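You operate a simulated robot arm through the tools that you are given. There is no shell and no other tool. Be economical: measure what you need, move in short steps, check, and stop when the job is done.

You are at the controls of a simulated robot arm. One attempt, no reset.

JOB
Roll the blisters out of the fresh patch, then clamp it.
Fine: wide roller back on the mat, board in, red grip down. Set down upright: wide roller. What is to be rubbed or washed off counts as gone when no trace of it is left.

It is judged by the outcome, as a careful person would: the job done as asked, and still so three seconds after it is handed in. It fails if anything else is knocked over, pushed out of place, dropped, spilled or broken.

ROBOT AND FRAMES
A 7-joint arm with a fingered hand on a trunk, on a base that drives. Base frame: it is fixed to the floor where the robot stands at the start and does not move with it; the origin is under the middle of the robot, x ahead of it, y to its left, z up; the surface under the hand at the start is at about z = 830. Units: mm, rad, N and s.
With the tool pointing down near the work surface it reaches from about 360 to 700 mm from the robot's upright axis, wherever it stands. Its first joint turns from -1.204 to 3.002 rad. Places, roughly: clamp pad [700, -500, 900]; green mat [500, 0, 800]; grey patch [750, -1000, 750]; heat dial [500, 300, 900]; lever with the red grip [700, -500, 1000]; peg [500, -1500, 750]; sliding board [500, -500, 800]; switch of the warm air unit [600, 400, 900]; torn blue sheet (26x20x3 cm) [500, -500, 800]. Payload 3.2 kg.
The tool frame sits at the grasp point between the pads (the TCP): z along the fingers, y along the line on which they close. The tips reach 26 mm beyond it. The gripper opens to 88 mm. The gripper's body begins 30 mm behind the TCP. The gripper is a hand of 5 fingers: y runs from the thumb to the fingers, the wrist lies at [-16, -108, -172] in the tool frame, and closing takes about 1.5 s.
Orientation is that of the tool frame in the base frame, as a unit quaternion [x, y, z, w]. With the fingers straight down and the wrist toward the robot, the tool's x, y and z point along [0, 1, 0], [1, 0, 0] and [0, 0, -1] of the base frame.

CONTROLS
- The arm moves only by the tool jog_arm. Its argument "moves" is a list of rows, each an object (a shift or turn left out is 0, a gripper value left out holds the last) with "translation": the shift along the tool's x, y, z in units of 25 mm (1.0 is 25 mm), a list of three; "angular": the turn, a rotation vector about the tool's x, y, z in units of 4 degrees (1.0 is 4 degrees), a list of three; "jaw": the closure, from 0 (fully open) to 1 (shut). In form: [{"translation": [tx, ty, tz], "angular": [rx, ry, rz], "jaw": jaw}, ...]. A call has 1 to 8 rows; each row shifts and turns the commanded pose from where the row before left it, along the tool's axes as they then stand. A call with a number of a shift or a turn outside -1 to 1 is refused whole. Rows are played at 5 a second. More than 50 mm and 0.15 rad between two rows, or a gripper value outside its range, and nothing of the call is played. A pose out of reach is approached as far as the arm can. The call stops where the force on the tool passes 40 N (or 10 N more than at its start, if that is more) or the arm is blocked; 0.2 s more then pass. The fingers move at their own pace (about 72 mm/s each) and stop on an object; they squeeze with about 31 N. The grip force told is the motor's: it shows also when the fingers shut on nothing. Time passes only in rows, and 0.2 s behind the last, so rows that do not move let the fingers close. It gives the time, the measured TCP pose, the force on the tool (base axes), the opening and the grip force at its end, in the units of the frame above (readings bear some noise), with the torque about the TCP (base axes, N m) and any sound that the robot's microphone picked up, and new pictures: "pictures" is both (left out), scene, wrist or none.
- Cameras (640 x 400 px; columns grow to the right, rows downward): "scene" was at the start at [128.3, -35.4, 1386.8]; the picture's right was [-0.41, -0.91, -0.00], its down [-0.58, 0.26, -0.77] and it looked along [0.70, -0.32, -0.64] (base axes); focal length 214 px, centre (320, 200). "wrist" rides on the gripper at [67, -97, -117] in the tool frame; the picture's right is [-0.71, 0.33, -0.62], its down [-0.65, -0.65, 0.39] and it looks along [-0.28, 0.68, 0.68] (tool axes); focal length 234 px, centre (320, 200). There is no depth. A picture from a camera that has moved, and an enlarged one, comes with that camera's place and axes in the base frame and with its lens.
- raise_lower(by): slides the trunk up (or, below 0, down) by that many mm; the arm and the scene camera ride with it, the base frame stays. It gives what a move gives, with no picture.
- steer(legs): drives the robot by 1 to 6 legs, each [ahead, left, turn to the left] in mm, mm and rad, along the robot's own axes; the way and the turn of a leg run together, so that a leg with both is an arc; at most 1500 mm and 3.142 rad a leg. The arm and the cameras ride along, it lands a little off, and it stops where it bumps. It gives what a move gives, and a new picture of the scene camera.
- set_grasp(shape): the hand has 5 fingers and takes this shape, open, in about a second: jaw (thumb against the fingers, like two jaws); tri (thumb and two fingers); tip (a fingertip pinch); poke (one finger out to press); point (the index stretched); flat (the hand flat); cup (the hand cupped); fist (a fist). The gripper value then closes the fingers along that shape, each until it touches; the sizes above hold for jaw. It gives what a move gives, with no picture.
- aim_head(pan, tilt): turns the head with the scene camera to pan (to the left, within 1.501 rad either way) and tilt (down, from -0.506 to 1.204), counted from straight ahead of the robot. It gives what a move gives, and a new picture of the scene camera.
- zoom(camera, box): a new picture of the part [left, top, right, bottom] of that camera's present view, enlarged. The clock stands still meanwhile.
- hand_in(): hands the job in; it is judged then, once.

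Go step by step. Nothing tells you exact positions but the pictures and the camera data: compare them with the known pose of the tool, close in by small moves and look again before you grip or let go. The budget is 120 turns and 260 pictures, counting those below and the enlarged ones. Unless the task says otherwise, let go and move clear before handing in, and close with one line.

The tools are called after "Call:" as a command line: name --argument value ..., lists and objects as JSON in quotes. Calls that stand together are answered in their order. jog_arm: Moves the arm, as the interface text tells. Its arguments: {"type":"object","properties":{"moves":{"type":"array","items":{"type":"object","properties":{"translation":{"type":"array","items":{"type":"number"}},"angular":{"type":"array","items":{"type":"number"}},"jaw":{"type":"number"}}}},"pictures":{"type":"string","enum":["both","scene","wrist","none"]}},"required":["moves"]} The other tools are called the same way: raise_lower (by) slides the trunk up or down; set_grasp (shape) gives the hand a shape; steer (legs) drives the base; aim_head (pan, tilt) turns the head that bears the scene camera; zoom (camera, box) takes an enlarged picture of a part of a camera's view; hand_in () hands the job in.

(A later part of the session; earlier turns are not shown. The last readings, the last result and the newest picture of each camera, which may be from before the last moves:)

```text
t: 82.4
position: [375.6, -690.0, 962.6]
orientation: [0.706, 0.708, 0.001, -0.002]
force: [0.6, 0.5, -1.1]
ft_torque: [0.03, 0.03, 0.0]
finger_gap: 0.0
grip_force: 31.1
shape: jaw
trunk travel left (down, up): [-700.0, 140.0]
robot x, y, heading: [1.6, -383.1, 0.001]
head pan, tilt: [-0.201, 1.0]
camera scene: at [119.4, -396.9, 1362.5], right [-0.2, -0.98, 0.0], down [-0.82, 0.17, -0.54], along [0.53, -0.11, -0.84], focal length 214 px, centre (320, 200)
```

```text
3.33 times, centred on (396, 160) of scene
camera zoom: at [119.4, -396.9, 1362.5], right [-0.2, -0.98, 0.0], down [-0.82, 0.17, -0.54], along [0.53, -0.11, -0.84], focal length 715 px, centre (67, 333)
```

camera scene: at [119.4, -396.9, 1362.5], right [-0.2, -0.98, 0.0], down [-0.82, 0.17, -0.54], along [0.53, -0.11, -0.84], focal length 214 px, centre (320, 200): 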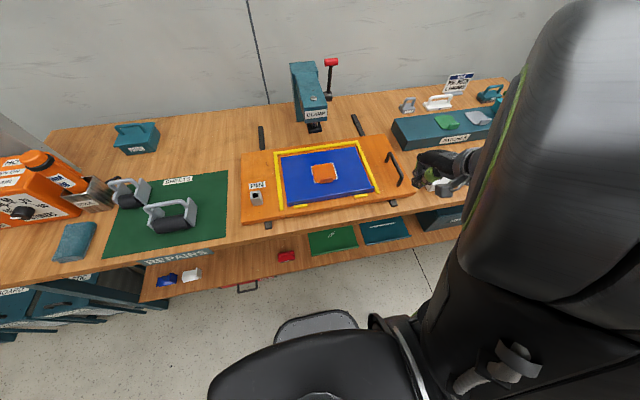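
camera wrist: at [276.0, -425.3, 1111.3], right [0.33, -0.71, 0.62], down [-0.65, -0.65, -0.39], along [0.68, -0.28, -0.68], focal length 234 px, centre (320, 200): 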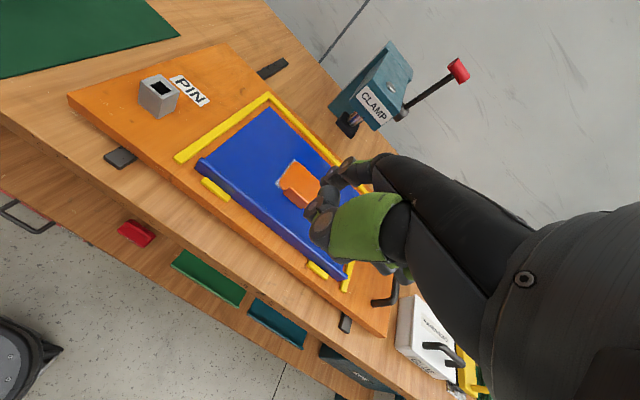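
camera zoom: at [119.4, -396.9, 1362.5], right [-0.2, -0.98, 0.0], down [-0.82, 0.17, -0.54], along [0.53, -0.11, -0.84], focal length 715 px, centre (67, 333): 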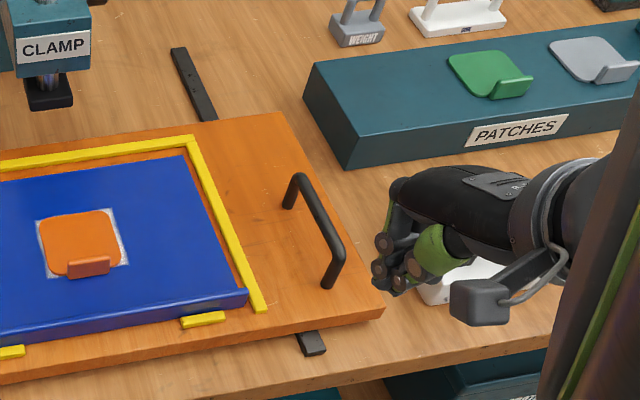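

The handle's near leg is at about (443, -699) and the white glue box stays about 40 mm clear. I'll lower in front of the leg.

Call:
jog_arm --moves '[{"translation": [0, 0, 0.8]}, {"translation": [0, 0, 0.8]}, {"translation": [0, 0, 0.8]}, {"translation": [0, 0, 0.7]}, {"translation": [0, 0, 0]}]'

Call:
zoom --camera "scene" --box '[360, 120, 488, 200]'

Call:
zoom --camera "wrist" --box '[200, 120, 392, 240]'

```text
t: 83.6
position: [375.7, -690.0, 886.5]
orientation: [0.707, 0.707, 0.0, -0.002]
force: [-0.1, 0.5, -0.6]
ft_torque: [-0.04, 0.0, -0.01]
finger_gap: 0.1
grip_force: 31.0
shape: jaw
trunk travel left (down, up): [-700.0, 140.0]
robot x, y, heading: [2.0, -383.7, -0.006]
head pan, tilt: [-0.201, 1.0]
camera scene: at [119.4, -395.7, 1362.5], right [-0.2, -0.98, 0.0], down [-0.82, 0.17, -0.54], along [0.53, -0.11, -0.84], focal length 214 px, centre (320, 200)
camera wrist: at [278.1, -624.2, 1004.7], right [0.33, -0.71, 0.62], down [-0.65, -0.65, -0.39], along [0.68, -0.27, -0.68], focal length 234 px, centre (320, 200)
```

scene: 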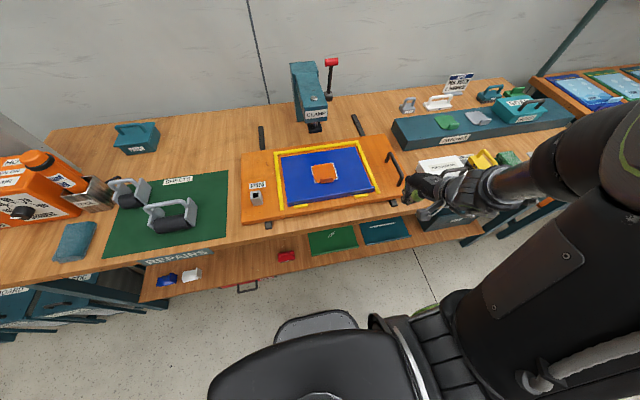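
wrist: 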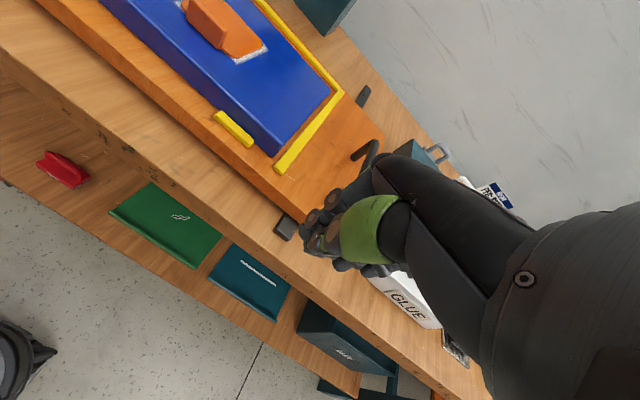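

```text
5.00 times, centred on (424, 160) of scene
camera zoom: at [119.4, -395.7, 1362.5], right [-0.2, -0.98, 0.0], down [-0.82, 0.17, -0.54], along [0.53, -0.11, -0.84], focal length 1072 px, centre (-200, 400)
```

zoom: 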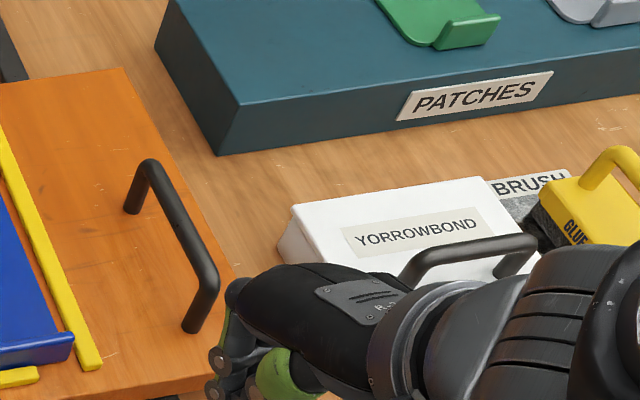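

```text
3.33 times, centred on (296, 180) of wrist
camera zoom: at [278.1, -624.2, 1004.7], right [0.33, -0.71, 0.62], down [-0.65, -0.65, -0.39], along [0.68, -0.27, -0.68], focal length 781 px, centre (400, 267)
```

zoom: 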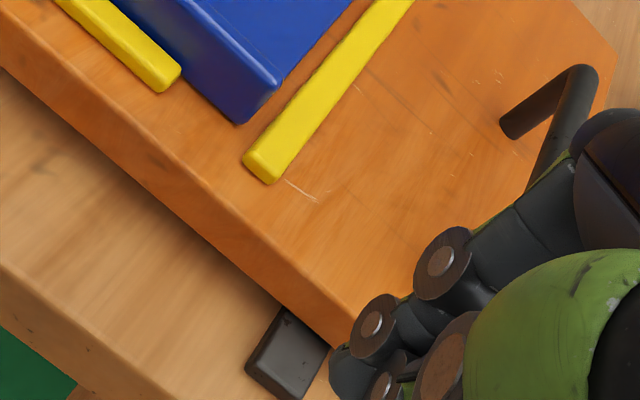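

The glue box is on the right, so I'll shift 15 mm left for clearance. Then I'll move forward until I touch the handle leg.

Call:
jog_arm --moves '[{"translation": [0.6, 0, 0]}, {"translation": [0, 0.6, 0]}, {"translation": [0, 0.6, 0]}, {"translation": [0, 0.6, 0]}, {"translation": [0, 0.4, 0]}, {"translation": [0, 0.4, 0]}, {"translation": [0, 0, 0]}]' --pictures "none"

Call:
zoom --camera "scene" --box '[300, 90, 492, 210]'

Call:
zoom --camera "wrist" --box '[200, 120, 392, 240]'

```text
t: 85.2
position: [440.6, -674.1, 886.3]
orientation: [0.707, 0.708, 0.001, -0.003]
force: [-0.7, 1.0, -0.2]
ft_torque: [-0.02, -0.01, 0.05]
finger_gap: 0.0
grip_force: 31.0
shape: jaw
trunk travel left (down, up): [-700.0, 140.0]
robot x, y, heading: [2.1, -382.3, -0.005]
head pan, tilt: [-0.201, 1.0]
```

```text
3.33 times, centred on (396, 150) of scene
camera zoom: at [119.3, -396.3, 1362.5], right [-0.2, -0.98, 0.0], down [-0.82, 0.17, -0.54], along [0.53, -0.11, -0.84], focal length 715 px, centre (67, 367)
```

zoom: 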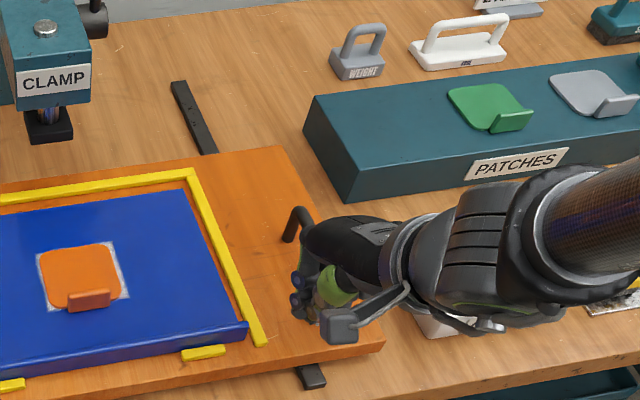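

```text
3.33 times, centred on (296, 180) of wrist
camera zoom: at [343.0, -609.7, 1004.8], right [0.33, -0.71, 0.62], down [-0.65, -0.65, -0.39], along [0.68, -0.27, -0.68], focal length 781 px, centre (400, 267)
```

zoom: 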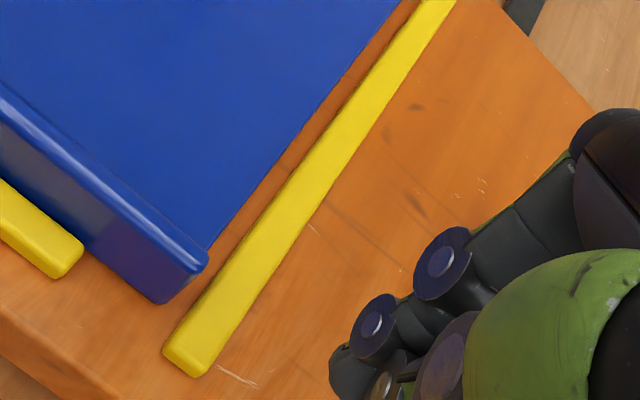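

Call:
jog_arm --moves '[{"translation": [0, 0.6, 0]}, {"translation": [0, 0.6, 0]}, {"translation": [0, 0.6, 0]}, {"translation": [0, 0, 0]}]' --pictures "none"

Call:
zoom --camera "scene" --box '[300, 90, 492, 210]'

```text
t: 86.2
position: [484.7, -674.7, 888.2]
orientation: [0.707, 0.707, 0.002, -0.002]
force: [-1.6, 3.4, 1.1]
ft_torque: [0.03, 0.0, -0.02]
finger_gap: 0.0
grip_force: 30.9
shape: jaw
trunk travel left (down, up): [-700.0, 140.0]
robot x, y, heading: [1.0, -384.2, 0.002]
head pan, tilt: [-0.201, 1.0]
```

```text
3.33 times, centred on (396, 150) of scene
camera zoom: at [118.5, -395.5, 1362.6], right [-0.2, -0.98, 0.0], down [-0.82, 0.17, -0.54], along [0.53, -0.11, -0.84], focal length 715 px, centre (67, 367)
```

zoom: 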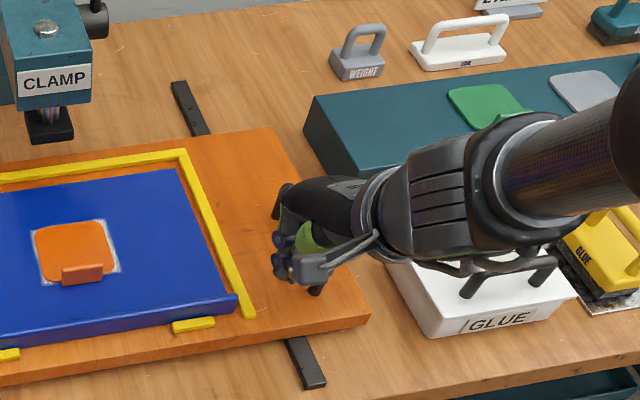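

The board is sliding in under light force. I'll continue pushing.

Call:
jog_arm --moves '[{"translation": [0, 0.6, 0]}, {"translation": [0, 0.6, 0]}, {"translation": [0, 0.6, 0]}, {"translation": [0, 0.6, 0]}, {"translation": [0, 0, 0]}]' --pictures "none"

Call:
zoom --camera "scene" --box '[300, 70, 492, 190]'

Call:
zoom --camera "wrist" --box '[0, 0, 640, 400]'

```text
t: 87.4
position: [545.5, -674.4, 886.0]
orientation: [0.706, 0.708, 0.001, -0.001]
force: [-2.2, 2.0, 3.9]
ft_torque: [-0.09, 0.01, -0.05]
finger_gap: 0.1
grip_force: 31.2
shape: jaw
trunk travel left (down, up): [-700.0, 140.0]
robot x, y, heading: [0.3, -382.6, 0.0]
head pan, tilt: [-0.201, 1.0]
```

```text
3.33 times, centred on (396, 130) of scene
camera zoom: at [118.1, -395.8, 1362.6], right [-0.2, -0.98, 0.0], down [-0.82, 0.17, -0.54], along [0.53, -0.11, -0.84], focal length 715 px, centre (67, 433)
```

zoom: 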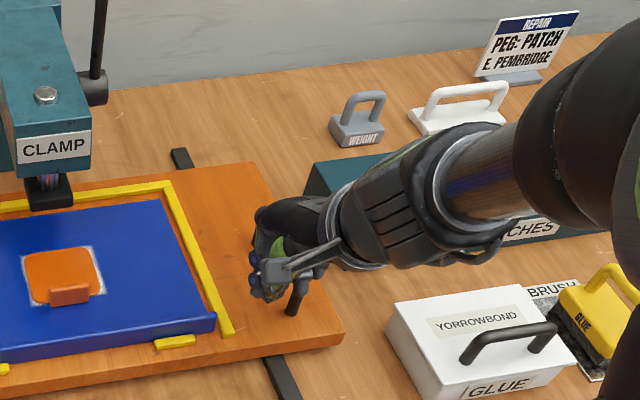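

```text
1.00 times, centred on (320, 200) of wrist (not enlarged: the box is as wide or as high as the picture)
camera zoom: at [446.6, -609.1, 1004.2], right [0.33, -0.71, 0.62], down [-0.65, -0.65, -0.39], along [0.68, -0.28, -0.68], focal length 234 px, centre (320, 200)
```

zoom: 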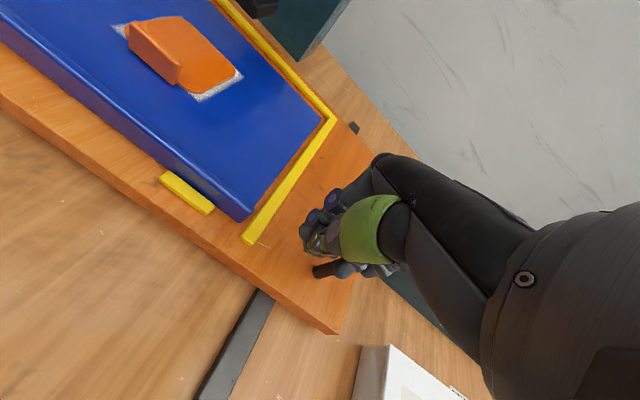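

The board has gone in about 85 mm. I'll keep pushing until it meets the stop.

Call:
jog_arm --moves '[{"translation": [0, 0.5, 0]}, {"translation": [0, 0.5, 0]}, {"translation": [0, 0.5, 0]}, {"translation": [0, 0.5, 0]}, {"translation": [0, 0, 0]}]' --pictures "none"

Call:
zoom --camera "scene" --box '[260, 60, 452, 180]'

```text
t: 88.6
position: [595.7, -674.0, 886.9]
orientation: [0.706, 0.708, 0.002, -0.002]
force: [-0.7, 2.4, 2.5]
ft_torque: [-0.09, -0.02, -0.07]
finger_gap: 0.0
grip_force: 30.6
shape: jaw
trunk travel left (down, up): [-700.0, 140.0]
robot x, y, heading: [1.1, -382.9, 0.002]
head pan, tilt: [-0.201, 1.0]
```

```text
3.33 times, centred on (356, 120) of scene
camera zoom: at [118.2, -395.6, 1362.6], right [-0.2, -0.98, 0.0], down [-0.82, 0.17, -0.54], along [0.53, -0.11, -0.84], focal length 715 px, centre (200, 467)
```

zoom: 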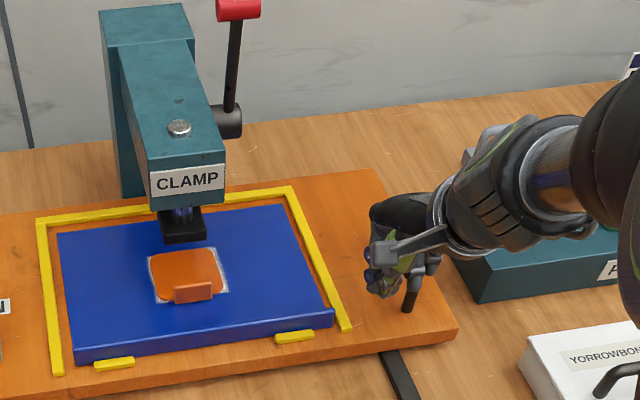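

Call:
jog_arm --moves '[{"translation": [0, 0.4, 0]}, {"translation": [0, 0.4, 0]}, {"translation": [0, 0.4, 0]}, {"translation": [0, 0, 0]}]' --pictures "none"

Call:
zoom --camera "scene" --box '[260, 60, 452, 180]'

```text
t: 89.6
position: [623.2, -672.5, 888.3]
orientation: [0.706, 0.709, 0.002, -0.001]
force: [-3.8, 8.6, 5.2]
ft_torque: [-0.08, 0.11, -0.24]
finger_gap: 0.0
grip_force: 30.9
shape: jaw
trunk travel left (down, up): [-700.0, 140.0]
robot x, y, heading: [2.8, -383.8, 0.005]
head pan, tilt: [-0.201, 1.0]
```

```text
3.33 times, centred on (356, 120) of scene
camera zoom: at [117.5, -393.5, 1362.7], right [-0.2, -0.98, 0.0], down [-0.82, 0.16, -0.54], along [0.53, -0.11, -0.84], focal length 715 px, centre (200, 467)
```

zoom: 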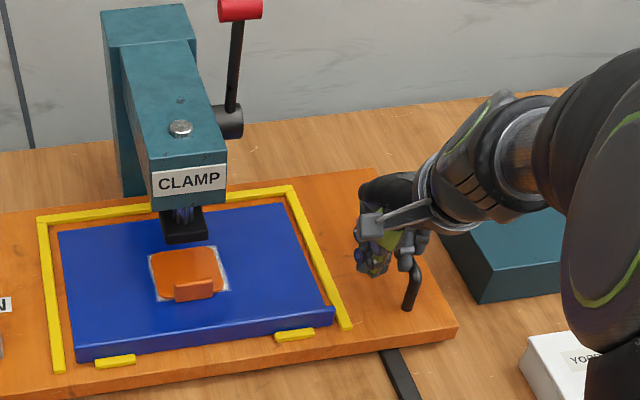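

The hand slipped past the near leg and the board stayed put. I'll back off, rise, and place the fingers squarely in front of the near leg (about x 583, y -699) to check whether the board is at its stop.

Call:
jog_arm --moves '[{"translation": [0.6, -0.3, 0]}, {"translation": [0.4, -0.5, 0]}, {"translation": [0, 0, -0.8]}, {"translation": [0, 0, -0.8]}, {"translation": [0, 0, -0.8]}, {"translation": [0, -0.9, 0]}, {"translation": [-0.8, -0.9, 0]}, {"translation": [-0.8, -0.9, 0]}]' --pictures "none"

Call:
jog_arm --moves '[{"translation": [-0.35, -0.2, 0]}, {"translation": [0, 0, 0]}]'

Call:
zoom --camera "scene" --box '[260, 80, 452, 200]'

```text
t: 91.4
position: [535.6, -690.2, 945.9]
orientation: [0.706, 0.708, 0.003, -0.002]
force: [0.0, -0.9, 0.6]
ft_torque: [0.03, -0.05, -0.02]
finger_gap: 0.2
grip_force: 30.5
shape: jaw
trunk travel left (down, up): [-700.0, 140.0]
robot x, y, heading: [-0.6, -385.5, 0.004]
head pan, tilt: [-0.201, 1.0]
```

```text
t: 92.0
position: [531.3, -697.6, 944.3]
orientation: [0.706, 0.708, 0.001, -0.002]
force: [0.3, 0.2, -0.4]
ft_torque: [0.01, 0.01, 0.01]
finger_gap: 0.0
grip_force: 30.8
shape: jaw
trunk travel left (down, up): [-700.0, 140.0]
robot x, y, heading: [0.8, -383.6, -0.005]
head pan, tilt: [-0.201, 1.0]
camera scene: at [119.9, -395.9, 1362.5], right [-0.2, -0.98, 0.0], down [-0.83, 0.17, -0.54], along [0.53, -0.11, -0.84], focal length 214 px, centre (320, 200)
camera wrist: at [434.4, -631.3, 1062.8], right [0.33, -0.71, 0.62], down [-0.65, -0.65, -0.39], along [0.68, -0.27, -0.68], focal length 234 px, centre (320, 200)
```

scene: 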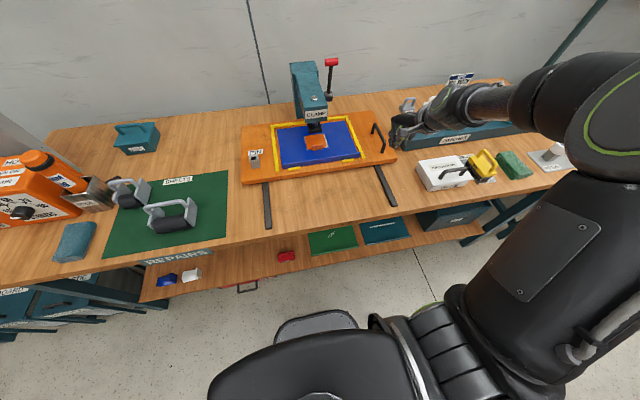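
wrist: 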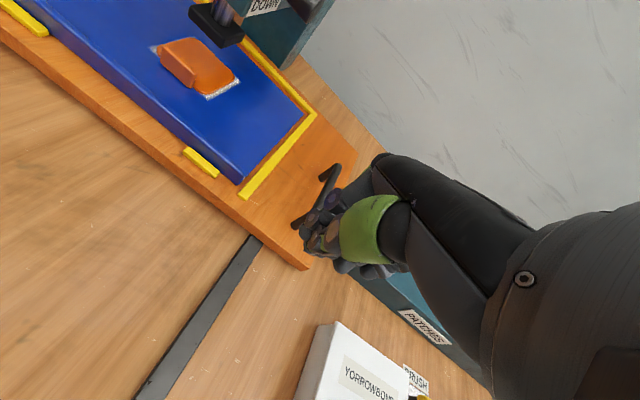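

```text
3.33 times, centred on (356, 140) of scene
camera zoom: at [119.9, -395.9, 1362.5], right [-0.2, -0.98, 0.0], down [-0.83, 0.17, -0.54], along [0.53, -0.11, -0.84], focal length 715 px, centre (200, 400)
```

zoom: 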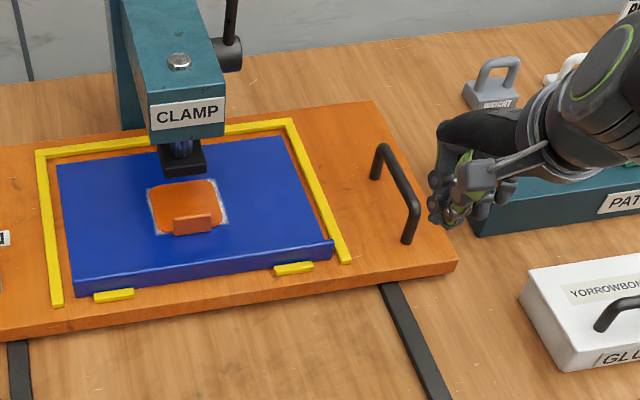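

Call:
jog_arm --moves '[{"translation": [0, 0, 0.8]}, {"translation": [0, 0, 0.8]}, {"translation": [0, 0, 0.7]}, {"translation": [0, 0.5, 0]}, {"translation": [0, 0.4, 0]}, {"translation": [0, 0, 0]}]' --pictures "none"

Call:
zoom --camera "scene" --box '[260, 80, 452, 200]'

Call:
jog_arm --moves '[{"translation": [0, 0.4, 0]}, {"translation": [0, 0.4, 0]}, {"translation": [0, 0.3, 0]}, {"translation": [0, 0.3, 0]}, {"translation": [0, 0, 0]}]' --pictures "none"

Call:
zoom --camera "scene" --box '[260, 80, 452, 200]'

```text
t: 93.4
position: [555.9, -698.3, 888.9]
orientation: [0.706, 0.708, 0.001, -0.002]
force: [-0.2, -0.9, -0.4]
ft_torque: [0.0, 0.02, 0.01]
finger_gap: 0.0
grip_force: 31.3
shape: jaw
trunk travel left (down, up): [-700.0, 140.0]
robot x, y, heading: [3.5, -384.4, 0.0]
head pan, tilt: [-0.201, 1.0]
```

```text
3.33 times, centred on (356, 140) of scene
camera zoom: at [119.3, -396.3, 1362.5], right [-0.2, -0.98, 0.0], down [-0.82, 0.17, -0.54], along [0.53, -0.11, -0.84], focal length 715 px, centre (200, 400)
```

zoom: 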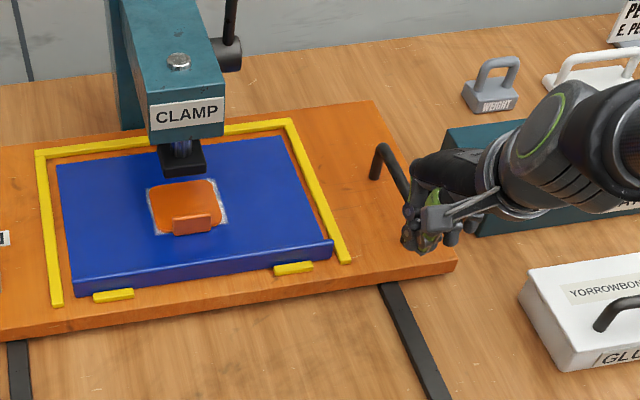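

```text
t: 94.6
position: [586.9, -698.0, 889.3]
orientation: [0.707, 0.707, 0.001, -0.001]
force: [-10.6, 1.5, 5.8]
ft_torque: [-0.06, 0.03, -0.1]
finger_gap: 0.1
grip_force: 31.0
shape: jaw
trunk travel left (down, up): [-700.0, 140.0]
robot x, y, heading: [0.9, -383.1, 0.0]
head pan, tilt: [-0.201, 1.0]
```

```text
3.33 times, centred on (356, 140) of scene
camera zoom: at [115.6, -395.5, 1362.9], right [-0.2, -0.98, 0.0], down [-0.82, 0.17, -0.54], along [0.53, -0.11, -0.84], focal length 715 px, centre (200, 400)
```

zoom: 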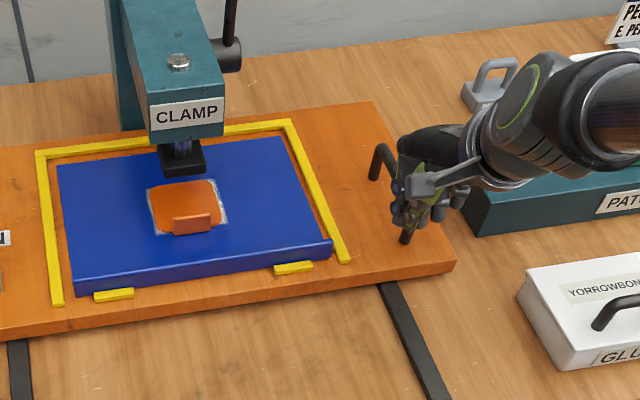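

Call:
jog_arm --moves '[{"translation": [0, 0.25, 0]}, {"translation": [0, 0.25, 0]}, {"translation": [0, 0, 0]}]' --pictures "none"

Call:
zoom --camera "scene" --box '[260, 80, 452, 200]'

Call:
zoom --camera "scene" --box '[280, 50, 376, 110]'

```text
t: 95.4
position: [594.3, -698.1, 891.5]
orientation: [0.706, 0.708, 0.001, -0.001]
force: [-29.2, 4.0, 7.3]
ft_torque: [-0.03, 0.48, -0.31]
finger_gap: 0.0
grip_force: 30.7
shape: jaw
trunk travel left (down, up): [-700.0, 140.0]
robot x, y, heading: [-0.1, -382.6, 0.0]
head pan, tilt: [-0.201, 1.0]
```

```text
3.33 times, centred on (356, 140) of scene
camera zoom: at [109.8, -394.4, 1363.4], right [-0.2, -0.98, 0.0], down [-0.82, 0.17, -0.55], along [0.54, -0.11, -0.84], focal length 715 px, centre (200, 400)
```

zoom: 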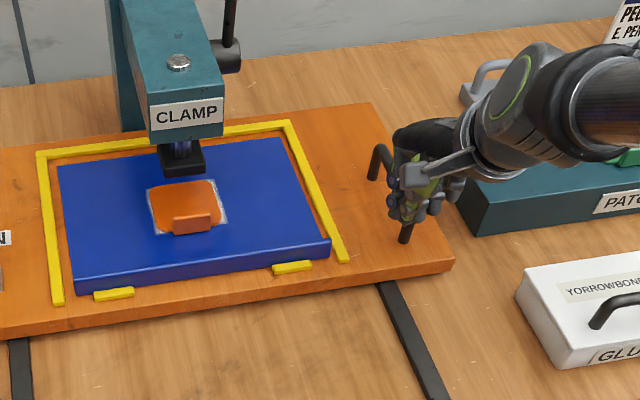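

```text
6.67 times, centred on (328, 80) of scene
camera zoom: at [109.8, -394.4, 1363.4], right [-0.2, -0.98, 0.0], down [-0.82, 0.17, -0.55], along [0.54, -0.11, -0.84], focal length 1430 px, centre (267, 1000)
```

zoom: 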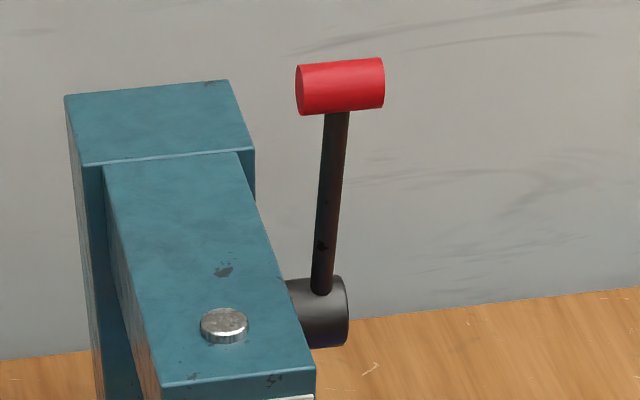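

The board is hard against its stop (29 N with no movement). I'll back off, rise, and look at the lever.

Call:
jog_arm --moves '[{"translation": [0, -0.5, 0]}, {"translation": [0, -0.5, 0]}, {"translation": [0, -0.8, 0]}, {"translation": [0, 0, -1]}, {"translation": [0, 0, -1]}, {"translation": [0, 0, -1]}, {"translation": [0, 0, -1]}, {"translation": [0, 0, -1]}]'

Call:
zoom --camera "scene" --box '[280, 40, 408, 120]'

Call:
zoom --camera "wrist" --box '[120, 0, 440, 200]'

```text
t: 97.2
position: [560.4, -701.3, 1013.4]
orientation: [0.707, 0.707, 0.001, -0.003]
force: [0.0, -0.6, 0.2]
ft_torque: [0.01, -0.01, -0.02]
finger_gap: 0.1
grip_force: 31.2
shape: jaw
trunk travel left (down, up): [-700.0, 140.0]
robot x, y, heading: [2.9, -381.4, 0.003]
head pan, tilt: [-0.201, 1.0]
camera scene: at [118.8, -396.0, 1362.5], right [-0.2, -0.98, 0.0], down [-0.82, 0.17, -0.54], along [0.53, -0.11, -0.84], focal length 214 px, centre (320, 200)
camera wrist: at [461.9, -635.0, 1131.2], right [0.33, -0.71, 0.62], down [-0.65, -0.65, -0.39], along [0.68, -0.27, -0.68], focal length 234 px, centre (320, 200)
```

scene: 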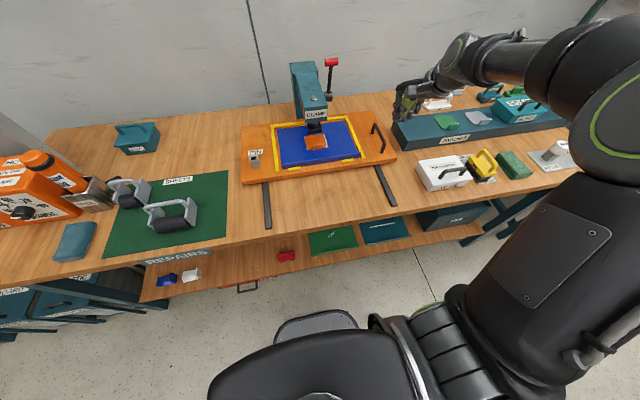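
wrist: 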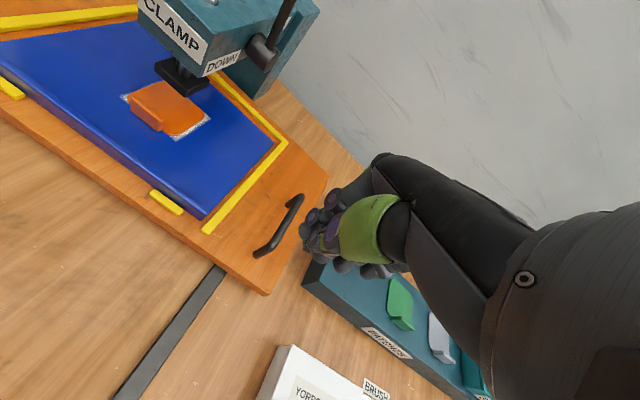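

```text
5.00 times, centred on (344, 80) of scene
camera zoom: at [118.8, -396.0, 1362.5], right [-0.2, -0.98, 0.0], down [-0.82, 0.17, -0.54], along [0.53, -0.11, -0.84], focal length 1072 px, centre (200, 800)
```

zoom: 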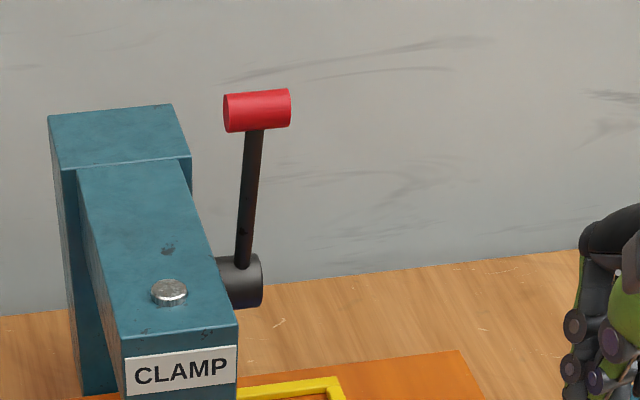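

```text
2.00 times, centred on (280, 100) of wrist
camera zoom: at [461.9, -635.0, 1131.2], right [0.33, -0.71, 0.62], down [-0.65, -0.65, -0.39], along [0.68, -0.27, -0.68], focal length 468 px, centre (400, 400)
```

zoom: 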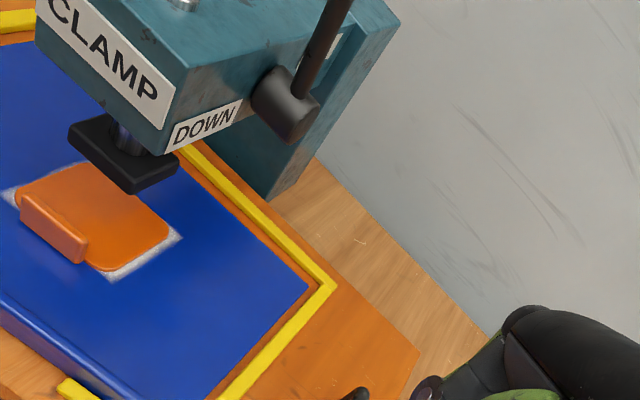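

The hub is at about (734, -550, 972) and the red grip at about (731, -552, 1074). A DOWN label is in front, so the lever swings toward the robot and down. I'll raise the hand, open it and drive a little closer.

Call:
jog_arm --moves '[{"translation": [0, 0, -1], "jaw": 0.2}, {"translation": [0, 0, -1]}, {"translation": [0, 0, -1]}, {"translation": [0, 0, -1]}, {"translation": [0, 0, -1]}, {"translation": [0, 0, -0.8]}, {"translation": [0, 0, 0]}]' --pictures "none"

Call:
steer --legs '[[70, 50, 0]]'

Call:
zoom --camera "wrist" --box '[0, 0, 640, 400]'

```text
t: 98.8
position: [558.3, -699.1, 1159.5]
orientation: [0.707, 0.708, 0.001, -0.003]
force: [-0.8, 0.3, 0.3]
ft_torque: [0.01, -0.02, -0.03]
finger_gap: 70.4
grip_force: 0.1
shape: jaw
trunk travel left (down, up): [-700.0, 140.0]
robot x, y, heading: [1.9, -384.4, -0.002]
head pan, tilt: [-0.201, 1.0]
```

```text
t: 99.9
position: [625.8, -647.8, 1158.7]
orientation: [0.707, 0.707, 0.001, -0.002]
force: [-0.4, 0.2, 0.4]
ft_torque: [0.0, 0.03, -0.01]
finger_gap: 70.2
grip_force: 0.1
shape: jaw
trunk travel left (down, up): [-700.0, 140.0]
robot x, y, heading: [70.4, -333.4, -0.0]
head pan, tilt: [-0.201, 1.0]
camera scene: at [189.2, -345.4, 1362.4], right [-0.2, -0.98, 0.0], down [-0.82, 0.17, -0.54], along [0.53, -0.11, -0.84], focal length 214 px, centre (320, 200)
```

scene: 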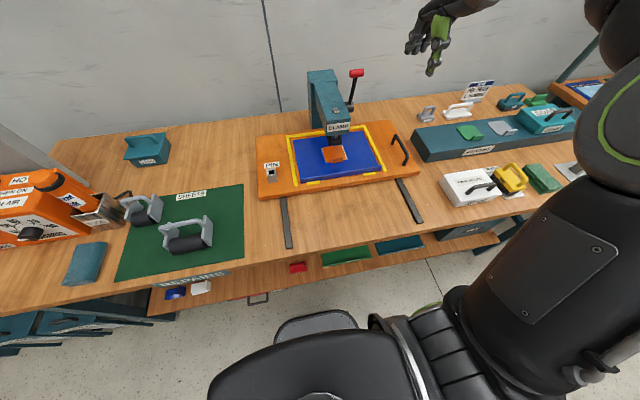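

```text
1.00 times, centred on (320, 200) of wrist (not enlarged: the box is as wide or as high as the picture)
camera zoom: at [529.2, -582.6, 1275.9], right [0.33, -0.71, 0.62], down [-0.65, -0.65, -0.39], along [0.68, -0.28, -0.68], focal length 234 px, centre (320, 200)
```

zoom: 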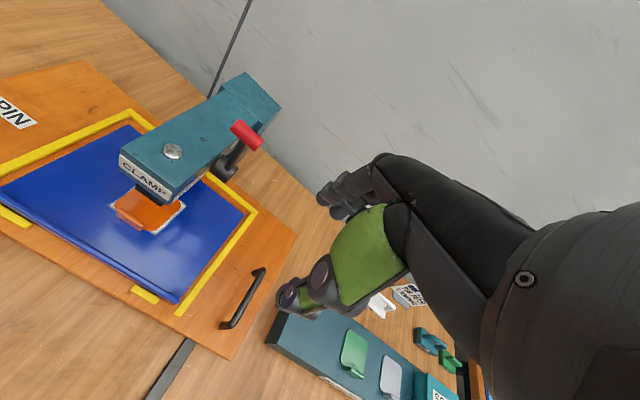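

The grip is confirmed at (730, -550, 1075). I'll move the open hand above it, offset slightly right so the fingers clear the clamp body.

Call:
jog_arm --moves '[{"translation": [0.56, 0.86, 0]}, {"translation": [0.56, 0.86, 0]}, {"translation": [0.56, 0.86, 0]}, {"translation": [0.56, 0.86, 0]}, {"translation": [0.56, 0.86, 0]}, {"translation": [0, 0, 0]}]'

Call:
zoom --camera "scene" --box '[290, 20, 450, 120]'

Call:
zoom --camera "wrist" --box '[160, 160, 400, 310]'

```text
t: 101.3
position: [727.0, -575.6, 1154.3]
orientation: [0.707, 0.707, 0.002, -0.003]
force: [-0.1, 0.3, -0.8]
ft_torque: [0.05, 0.0, 0.04]
finger_gap: 70.0
grip_force: 0.1
shape: jaw
out of reach, approached as far as the arm can: row 5
trunk travel left (down, up): [-700.0, 140.0]
robot x, y, heading: [65.3, -330.6, -0.001]
head pan, tilt: [-0.201, 1.0]
camera scene: at [188.0, -345.9, 1362.6], right [-0.2, -0.98, 0.0], down [-0.82, 0.17, -0.54], along [0.53, -0.11, -0.84], focal length 214 px, centre (320, 200)
camera wrist: at [630.1, -510.7, 1272.4], right [0.33, -0.71, 0.62], down [-0.65, -0.65, -0.39], along [0.68, -0.27, -0.68], focal length 234 px, centre (320, 200)
```

scene: 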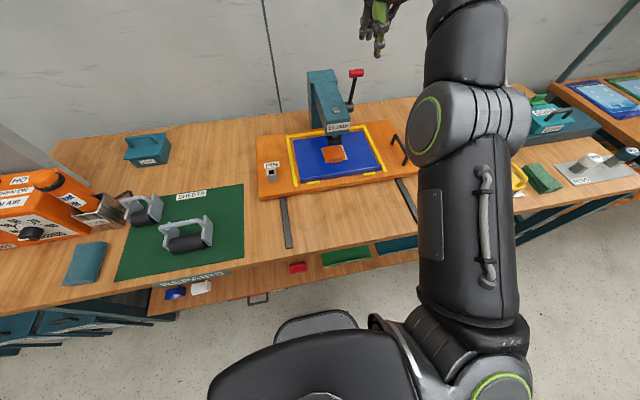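
wrist: 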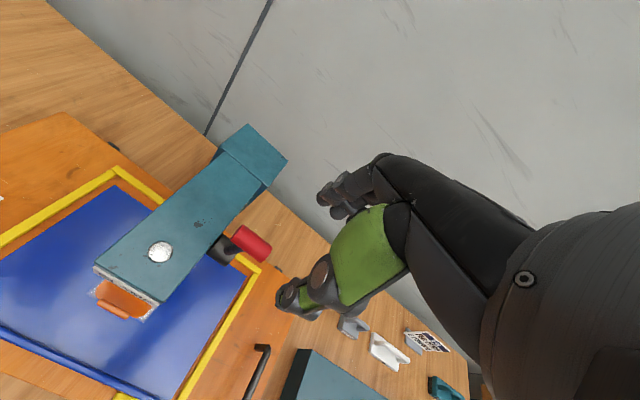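

```text
4.00 times, centred on (370, 70) of scene
camera zoom: at [188.0, -345.9, 1362.6], right [-0.2, -0.98, 0.0], down [-0.82, 0.17, -0.54], along [0.53, -0.11, -0.84], focal length 858 px, centre (120, 720)
```

zoom: 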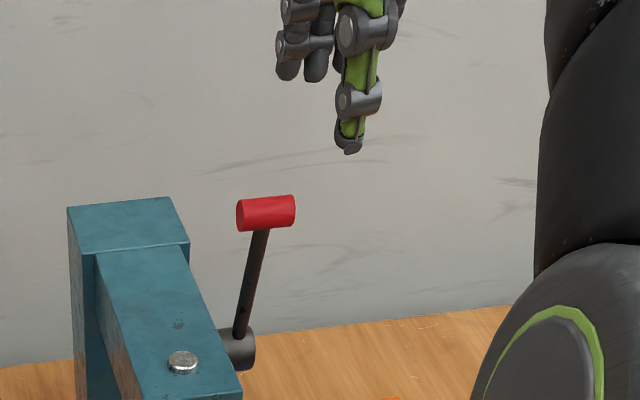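

```text
2.67 times, centred on (280, 235) of wrist
camera zoom: at [630.1, -510.7, 1272.4], right [0.33, -0.71, 0.62], down [-0.65, -0.65, -0.39], along [0.68, -0.27, -0.68], focal length 624 px, centre (427, 107)
```

zoom: 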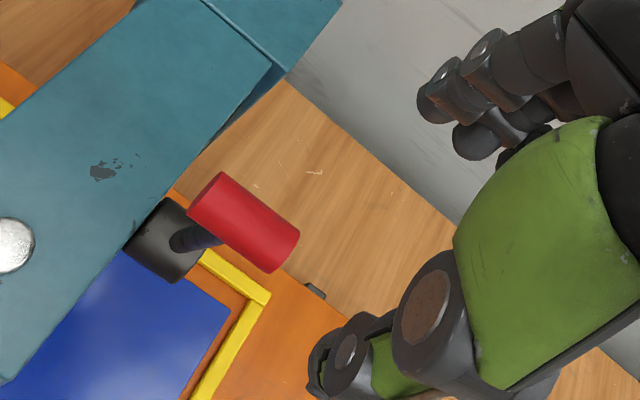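

The grip is at (728, -549, 1075) and my fingers sit too far right to hook it. I'll shift 25 mm left and lower around it.

Call:
jog_arm --moves '[{"translation": [0.5, 0.1, 0]}, {"translation": [0.5, 0.1, 0]}, {"translation": [0, 0, 0.7]}, {"translation": [0, 0, 0.7]}, {"translation": [0, 0, 0.6]}, {"translation": [0, 0, 0]}]'

Call:
zoom --camera "scene" --box '[300, 40, 428, 120]'

Call:
zoom --camera "wrist" --box '[200, 150, 392, 270]'

```text
t: 102.7
position: [733.4, -553.1, 1105.6]
orientation: [0.707, 0.708, 0.001, -0.003]
force: [0.0, 0.6, -0.2]
ft_torque: [0.01, 0.03, 0.01]
finger_gap: 70.2
grip_force: 0.1
shape: jaw
trunk travel left (down, up): [-700.0, 140.0]
robot x, y, heading: [65.5, -332.1, 0.003]
head pan, tilt: [-0.201, 1.0]
camera scene: at [188.9, -345.6, 1362.5], right [-0.2, -0.98, 0.0], down [-0.82, 0.17, -0.54], along [0.53, -0.11, -0.84], focal length 214 px, centre (320, 200)
camera wrist: at [635.8, -486.8, 1223.0], right [0.33, -0.71, 0.62], down [-0.65, -0.65, -0.39], along [0.68, -0.28, -0.68], focal length 234 px, centre (320, 200)
```

scene: 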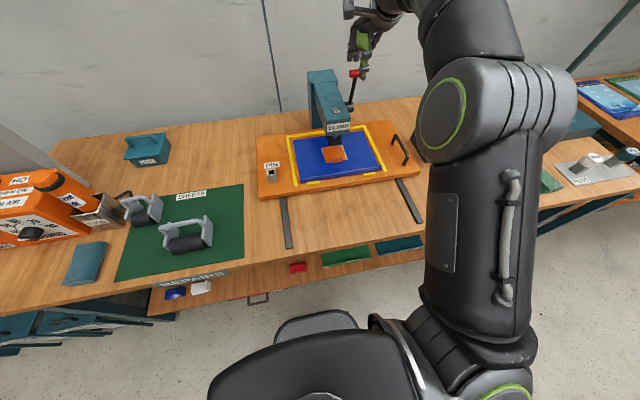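
wrist: 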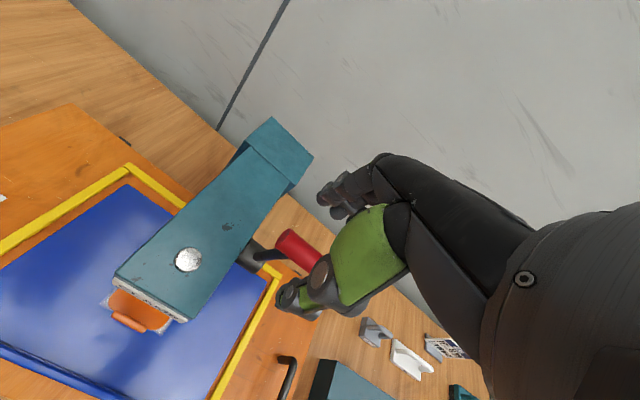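

```text
5.00 times, centred on (364, 80) of scene
camera zoom: at [188.9, -345.6, 1362.5], right [-0.2, -0.98, 0.0], down [-0.82, 0.17, -0.54], along [0.53, -0.11, -0.84], focal length 1072 px, centre (100, 800)
```

zoom: 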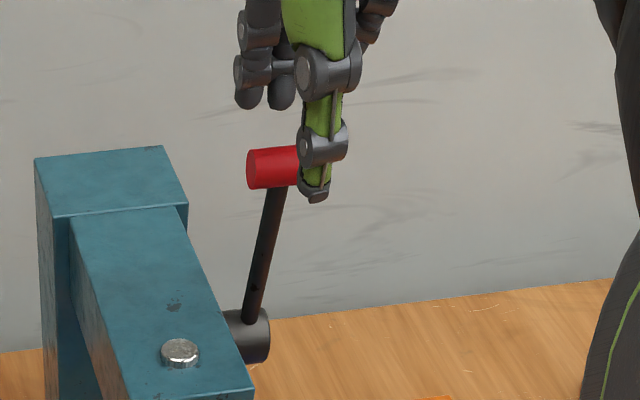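

```text
3.33 times, centred on (296, 210) of wrist
camera zoom: at [635.8, -486.8, 1223.0], right [0.33, -0.71, 0.62], down [-0.65, -0.65, -0.39], along [0.68, -0.28, -0.68], focal length 781 px, centre (400, 167)
```

zoom: 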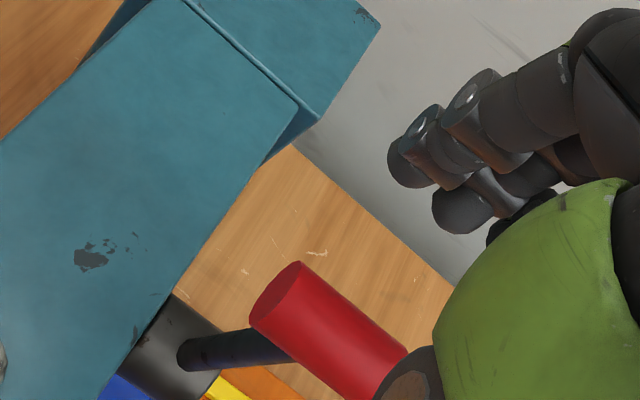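

The grip sits between thumb and fingers. I'll lower 28 mm and close partway to hook it loosely.

Call:
jog_arm --moves '[{"translation": [0.1, 0, 0.6]}, {"translation": [0, 0, 0.5]}, {"translation": [0, 0, 0]}, {"jaw": 1}, {"jaw": 1}, {"jaw": 1}, {"jaw": 1}]' --pictures "none"

Call:
zoom --camera "scene" --box '[300, 40, 428, 120]'

Call:
zoom --camera "wrist" --box '[200, 150, 392, 270]'

```text
t: 104.3
position: [732.1, -550.1, 1076.8]
orientation: [0.707, 0.707, 0.0, -0.004]
force: [-4.2, 0.2, -5.1]
ft_torque: [0.01, -0.1, -0.07]
finger_gap: 8.8
grip_force: 31.2
shape: jaw
trunk travel left (down, up): [-700.0, 140.0]
robot x, y, heading: [71.7, -333.0, -0.003]
head pan, tilt: [-0.201, 1.0]
```

```text
5.00 times, centred on (364, 80) of scene
camera zoom: at [188.5, -346.1, 1362.4], right [-0.2, -0.98, 0.0], down [-0.82, 0.17, -0.54], along [0.53, -0.11, -0.84], focal length 1072 px, centre (100, 800)
```

zoom: 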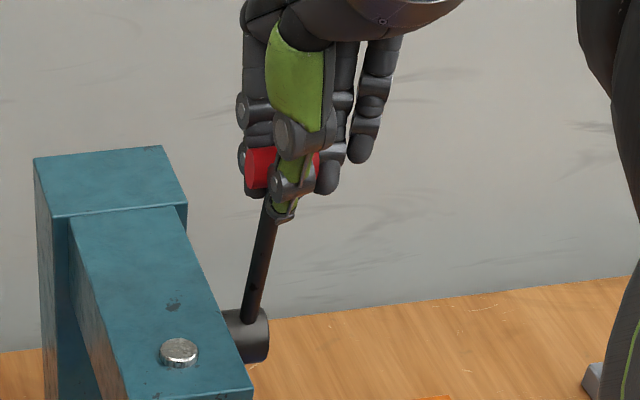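

```text
3.33 times, centred on (296, 210) of wrist
camera zoom: at [634.5, -484.8, 1195.7], right [0.34, -0.71, 0.62], down [-0.66, -0.65, -0.39], along [0.68, -0.27, -0.68], focal length 781 px, centre (400, 167)
```

zoom: 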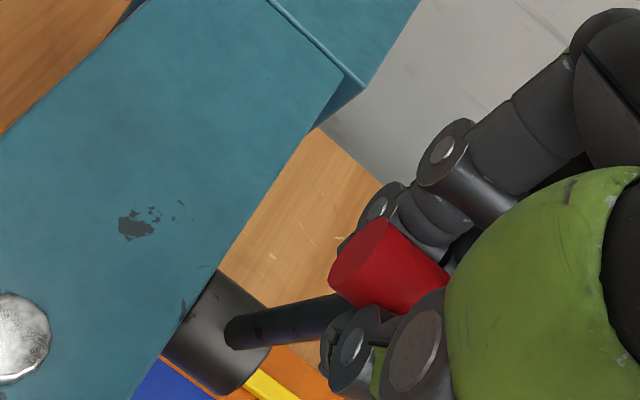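

I have the grip firmly (gap 8.8). I'll draw it along the lever's arc toward the robot for the first 45°, tipping the hand with it.

Call:
jog_arm --moves '[{"translation": [0, -0.544, 0.036], "angular": [-1, 0, 0]}, {"translation": [0, -0.538, 0.067], "angular": [-1, 0, 0]}, {"translation": [0, -0.535, 0.103], "angular": [-1, 0, 0]}, {"translation": [0, 0, 0]}]' --pictures "none"

Call:
zoom --camera "scene" --box '[290, 50, 418, 130]'

```text
t: 105.3
position: [696.5, -550.3, 1066.1]
orientation: [0.703, 0.704, 0.073, 0.068]
force: [11.7, -1.0, -18.3]
ft_torque: [0.03, -0.42, -0.09]
finger_gap: 8.8
grip_force: 31.0
shape: jaw
trunk travel left (down, up): [-700.0, 140.0]
robot x, y, heading: [65.3, -332.1, 0.001]
head pan, tilt: [-0.201, 1.0]
```

```text
5.00 times, centred on (354, 90) of scene
camera zoom: at [196.5, -347.2, 1361.6], right [-0.2, -0.98, 0.0], down [-0.83, 0.17, -0.54], along [0.52, -0.11, -0.84], focal length 1072 px, centre (150, 750)
```

zoom: 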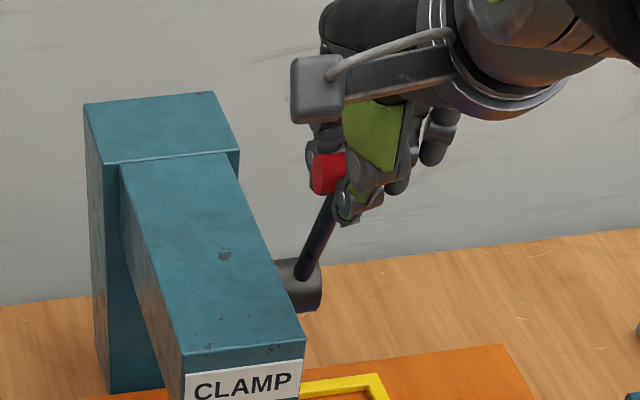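

The lever is following, pulling my hand down somewhat. I'll continue the arc with a little more drop.

Call:
jog_arm --moves '[{"translation": [0, -0.5, 0.24], "angular": [-1, 0, 0]}, {"translation": [0, -0.5, 0.24], "angular": [-1, 0, 0]}, {"translation": [0, -0.5, 0.25], "angular": [-1, 0, 0]}, {"translation": [0, 0, 0]}]' --pictures "none"

Call:
zoom --camera "scene" --box '[290, 50, 418, 130]'

Call:
zoom --camera "wrist" --box '[160, 130, 352, 250]'

```text
t: 106.3
position: [665.6, -550.5, 1041.5]
orientation: [0.692, 0.692, 0.148, 0.144]
force: [12.7, -0.9, -3.6]
ft_torque: [0.09, -0.64, -0.03]
finger_gap: 8.5
grip_force: 30.8
shape: jaw
trunk travel left (down, up): [-700.0, 140.0]
robot x, y, heading: [69.0, -334.0, 0.001]
head pan, tilt: [-0.201, 1.0]
```

```text
5.00 times, centred on (354, 90) of scene
camera zoom: at [194.1, -346.6, 1362.0], right [-0.2, -0.98, 0.0], down [-0.83, 0.17, -0.54], along [0.53, -0.11, -0.84], focal length 1072 px, centre (150, 750)
```

zoom: 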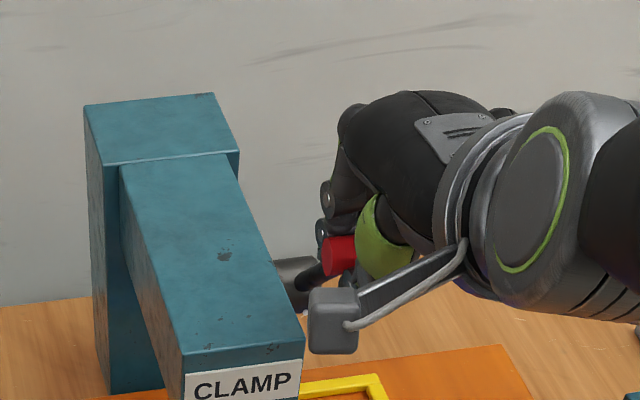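

```text
3.33 times, centred on (256, 190) of wrist
camera zoom: at [529.2, -484.6, 1109.7], right [0.05, -0.71, 0.7], down [-0.44, -0.65, -0.62], along [0.9, -0.28, -0.35], focal length 781 px, centre (533, 233)
```

zoom: 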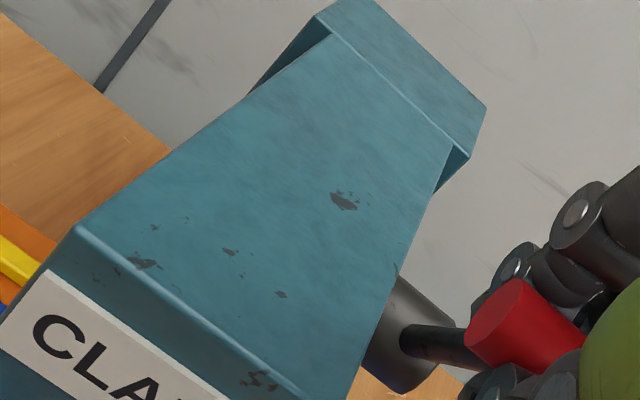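

The lever is about halfway and following well. I'll continue the arc.

Call:
jog_arm --moves '[{"translation": [0, -0.474, 0.218], "angular": [-1, 0, 0]}, {"translation": [0, -0.462, 0.248], "angular": [-1, 0, 0]}, {"translation": [0, -0.445, 0.274], "angular": [-1, 0, 0]}, {"translation": [0, 0, 0]}]' --pictures "none"

Call:
zoom --camera "scene" --box '[290, 60, 418, 140]'

Call:
zoom --camera "wrist" --box '[160, 130, 352, 250]'

```text
t: 107.3
position: [644.7, -551.2, 1008.1]
orientation: [0.673, 0.673, 0.219, 0.216]
force: [15.1, -3.5, 0.9]
ft_torque: [0.05, -0.69, -0.01]
finger_gap: 8.4
grip_force: 30.8
shape: jaw
trunk travel left (down, up): [-700.0, 140.0]
robot x, y, heading: [71.4, -333.0, 0.005]
head pan, tilt: [-0.201, 1.0]
```

```text
5.00 times, centred on (354, 100) of scene
camera zoom: at [193.1, -346.7, 1362.1], right [-0.2, -0.98, 0.0], down [-0.83, 0.17, -0.54], along [0.53, -0.11, -0.84], focal length 1072 px, centre (150, 700)
```

zoom: 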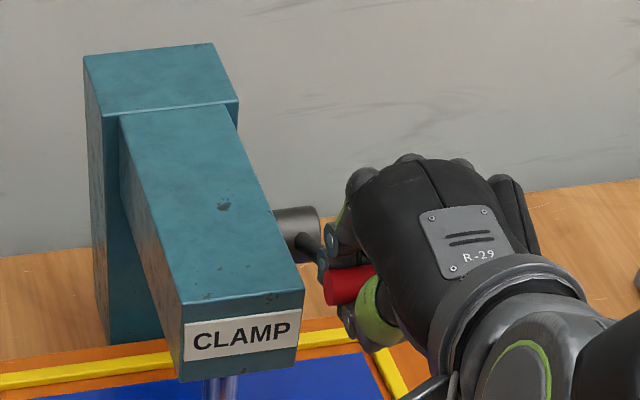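

```text
3.33 times, centred on (256, 190) of wrist
camera zoom: at [497.3, -484.0, 1046.7], right [-0.1, -0.71, 0.7], down [-0.3, -0.65, -0.7], along [0.95, -0.28, -0.15], focal length 781 px, centre (533, 233)
```

zoom: 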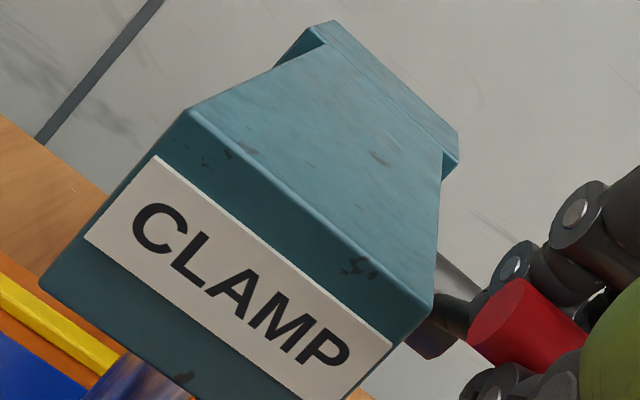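

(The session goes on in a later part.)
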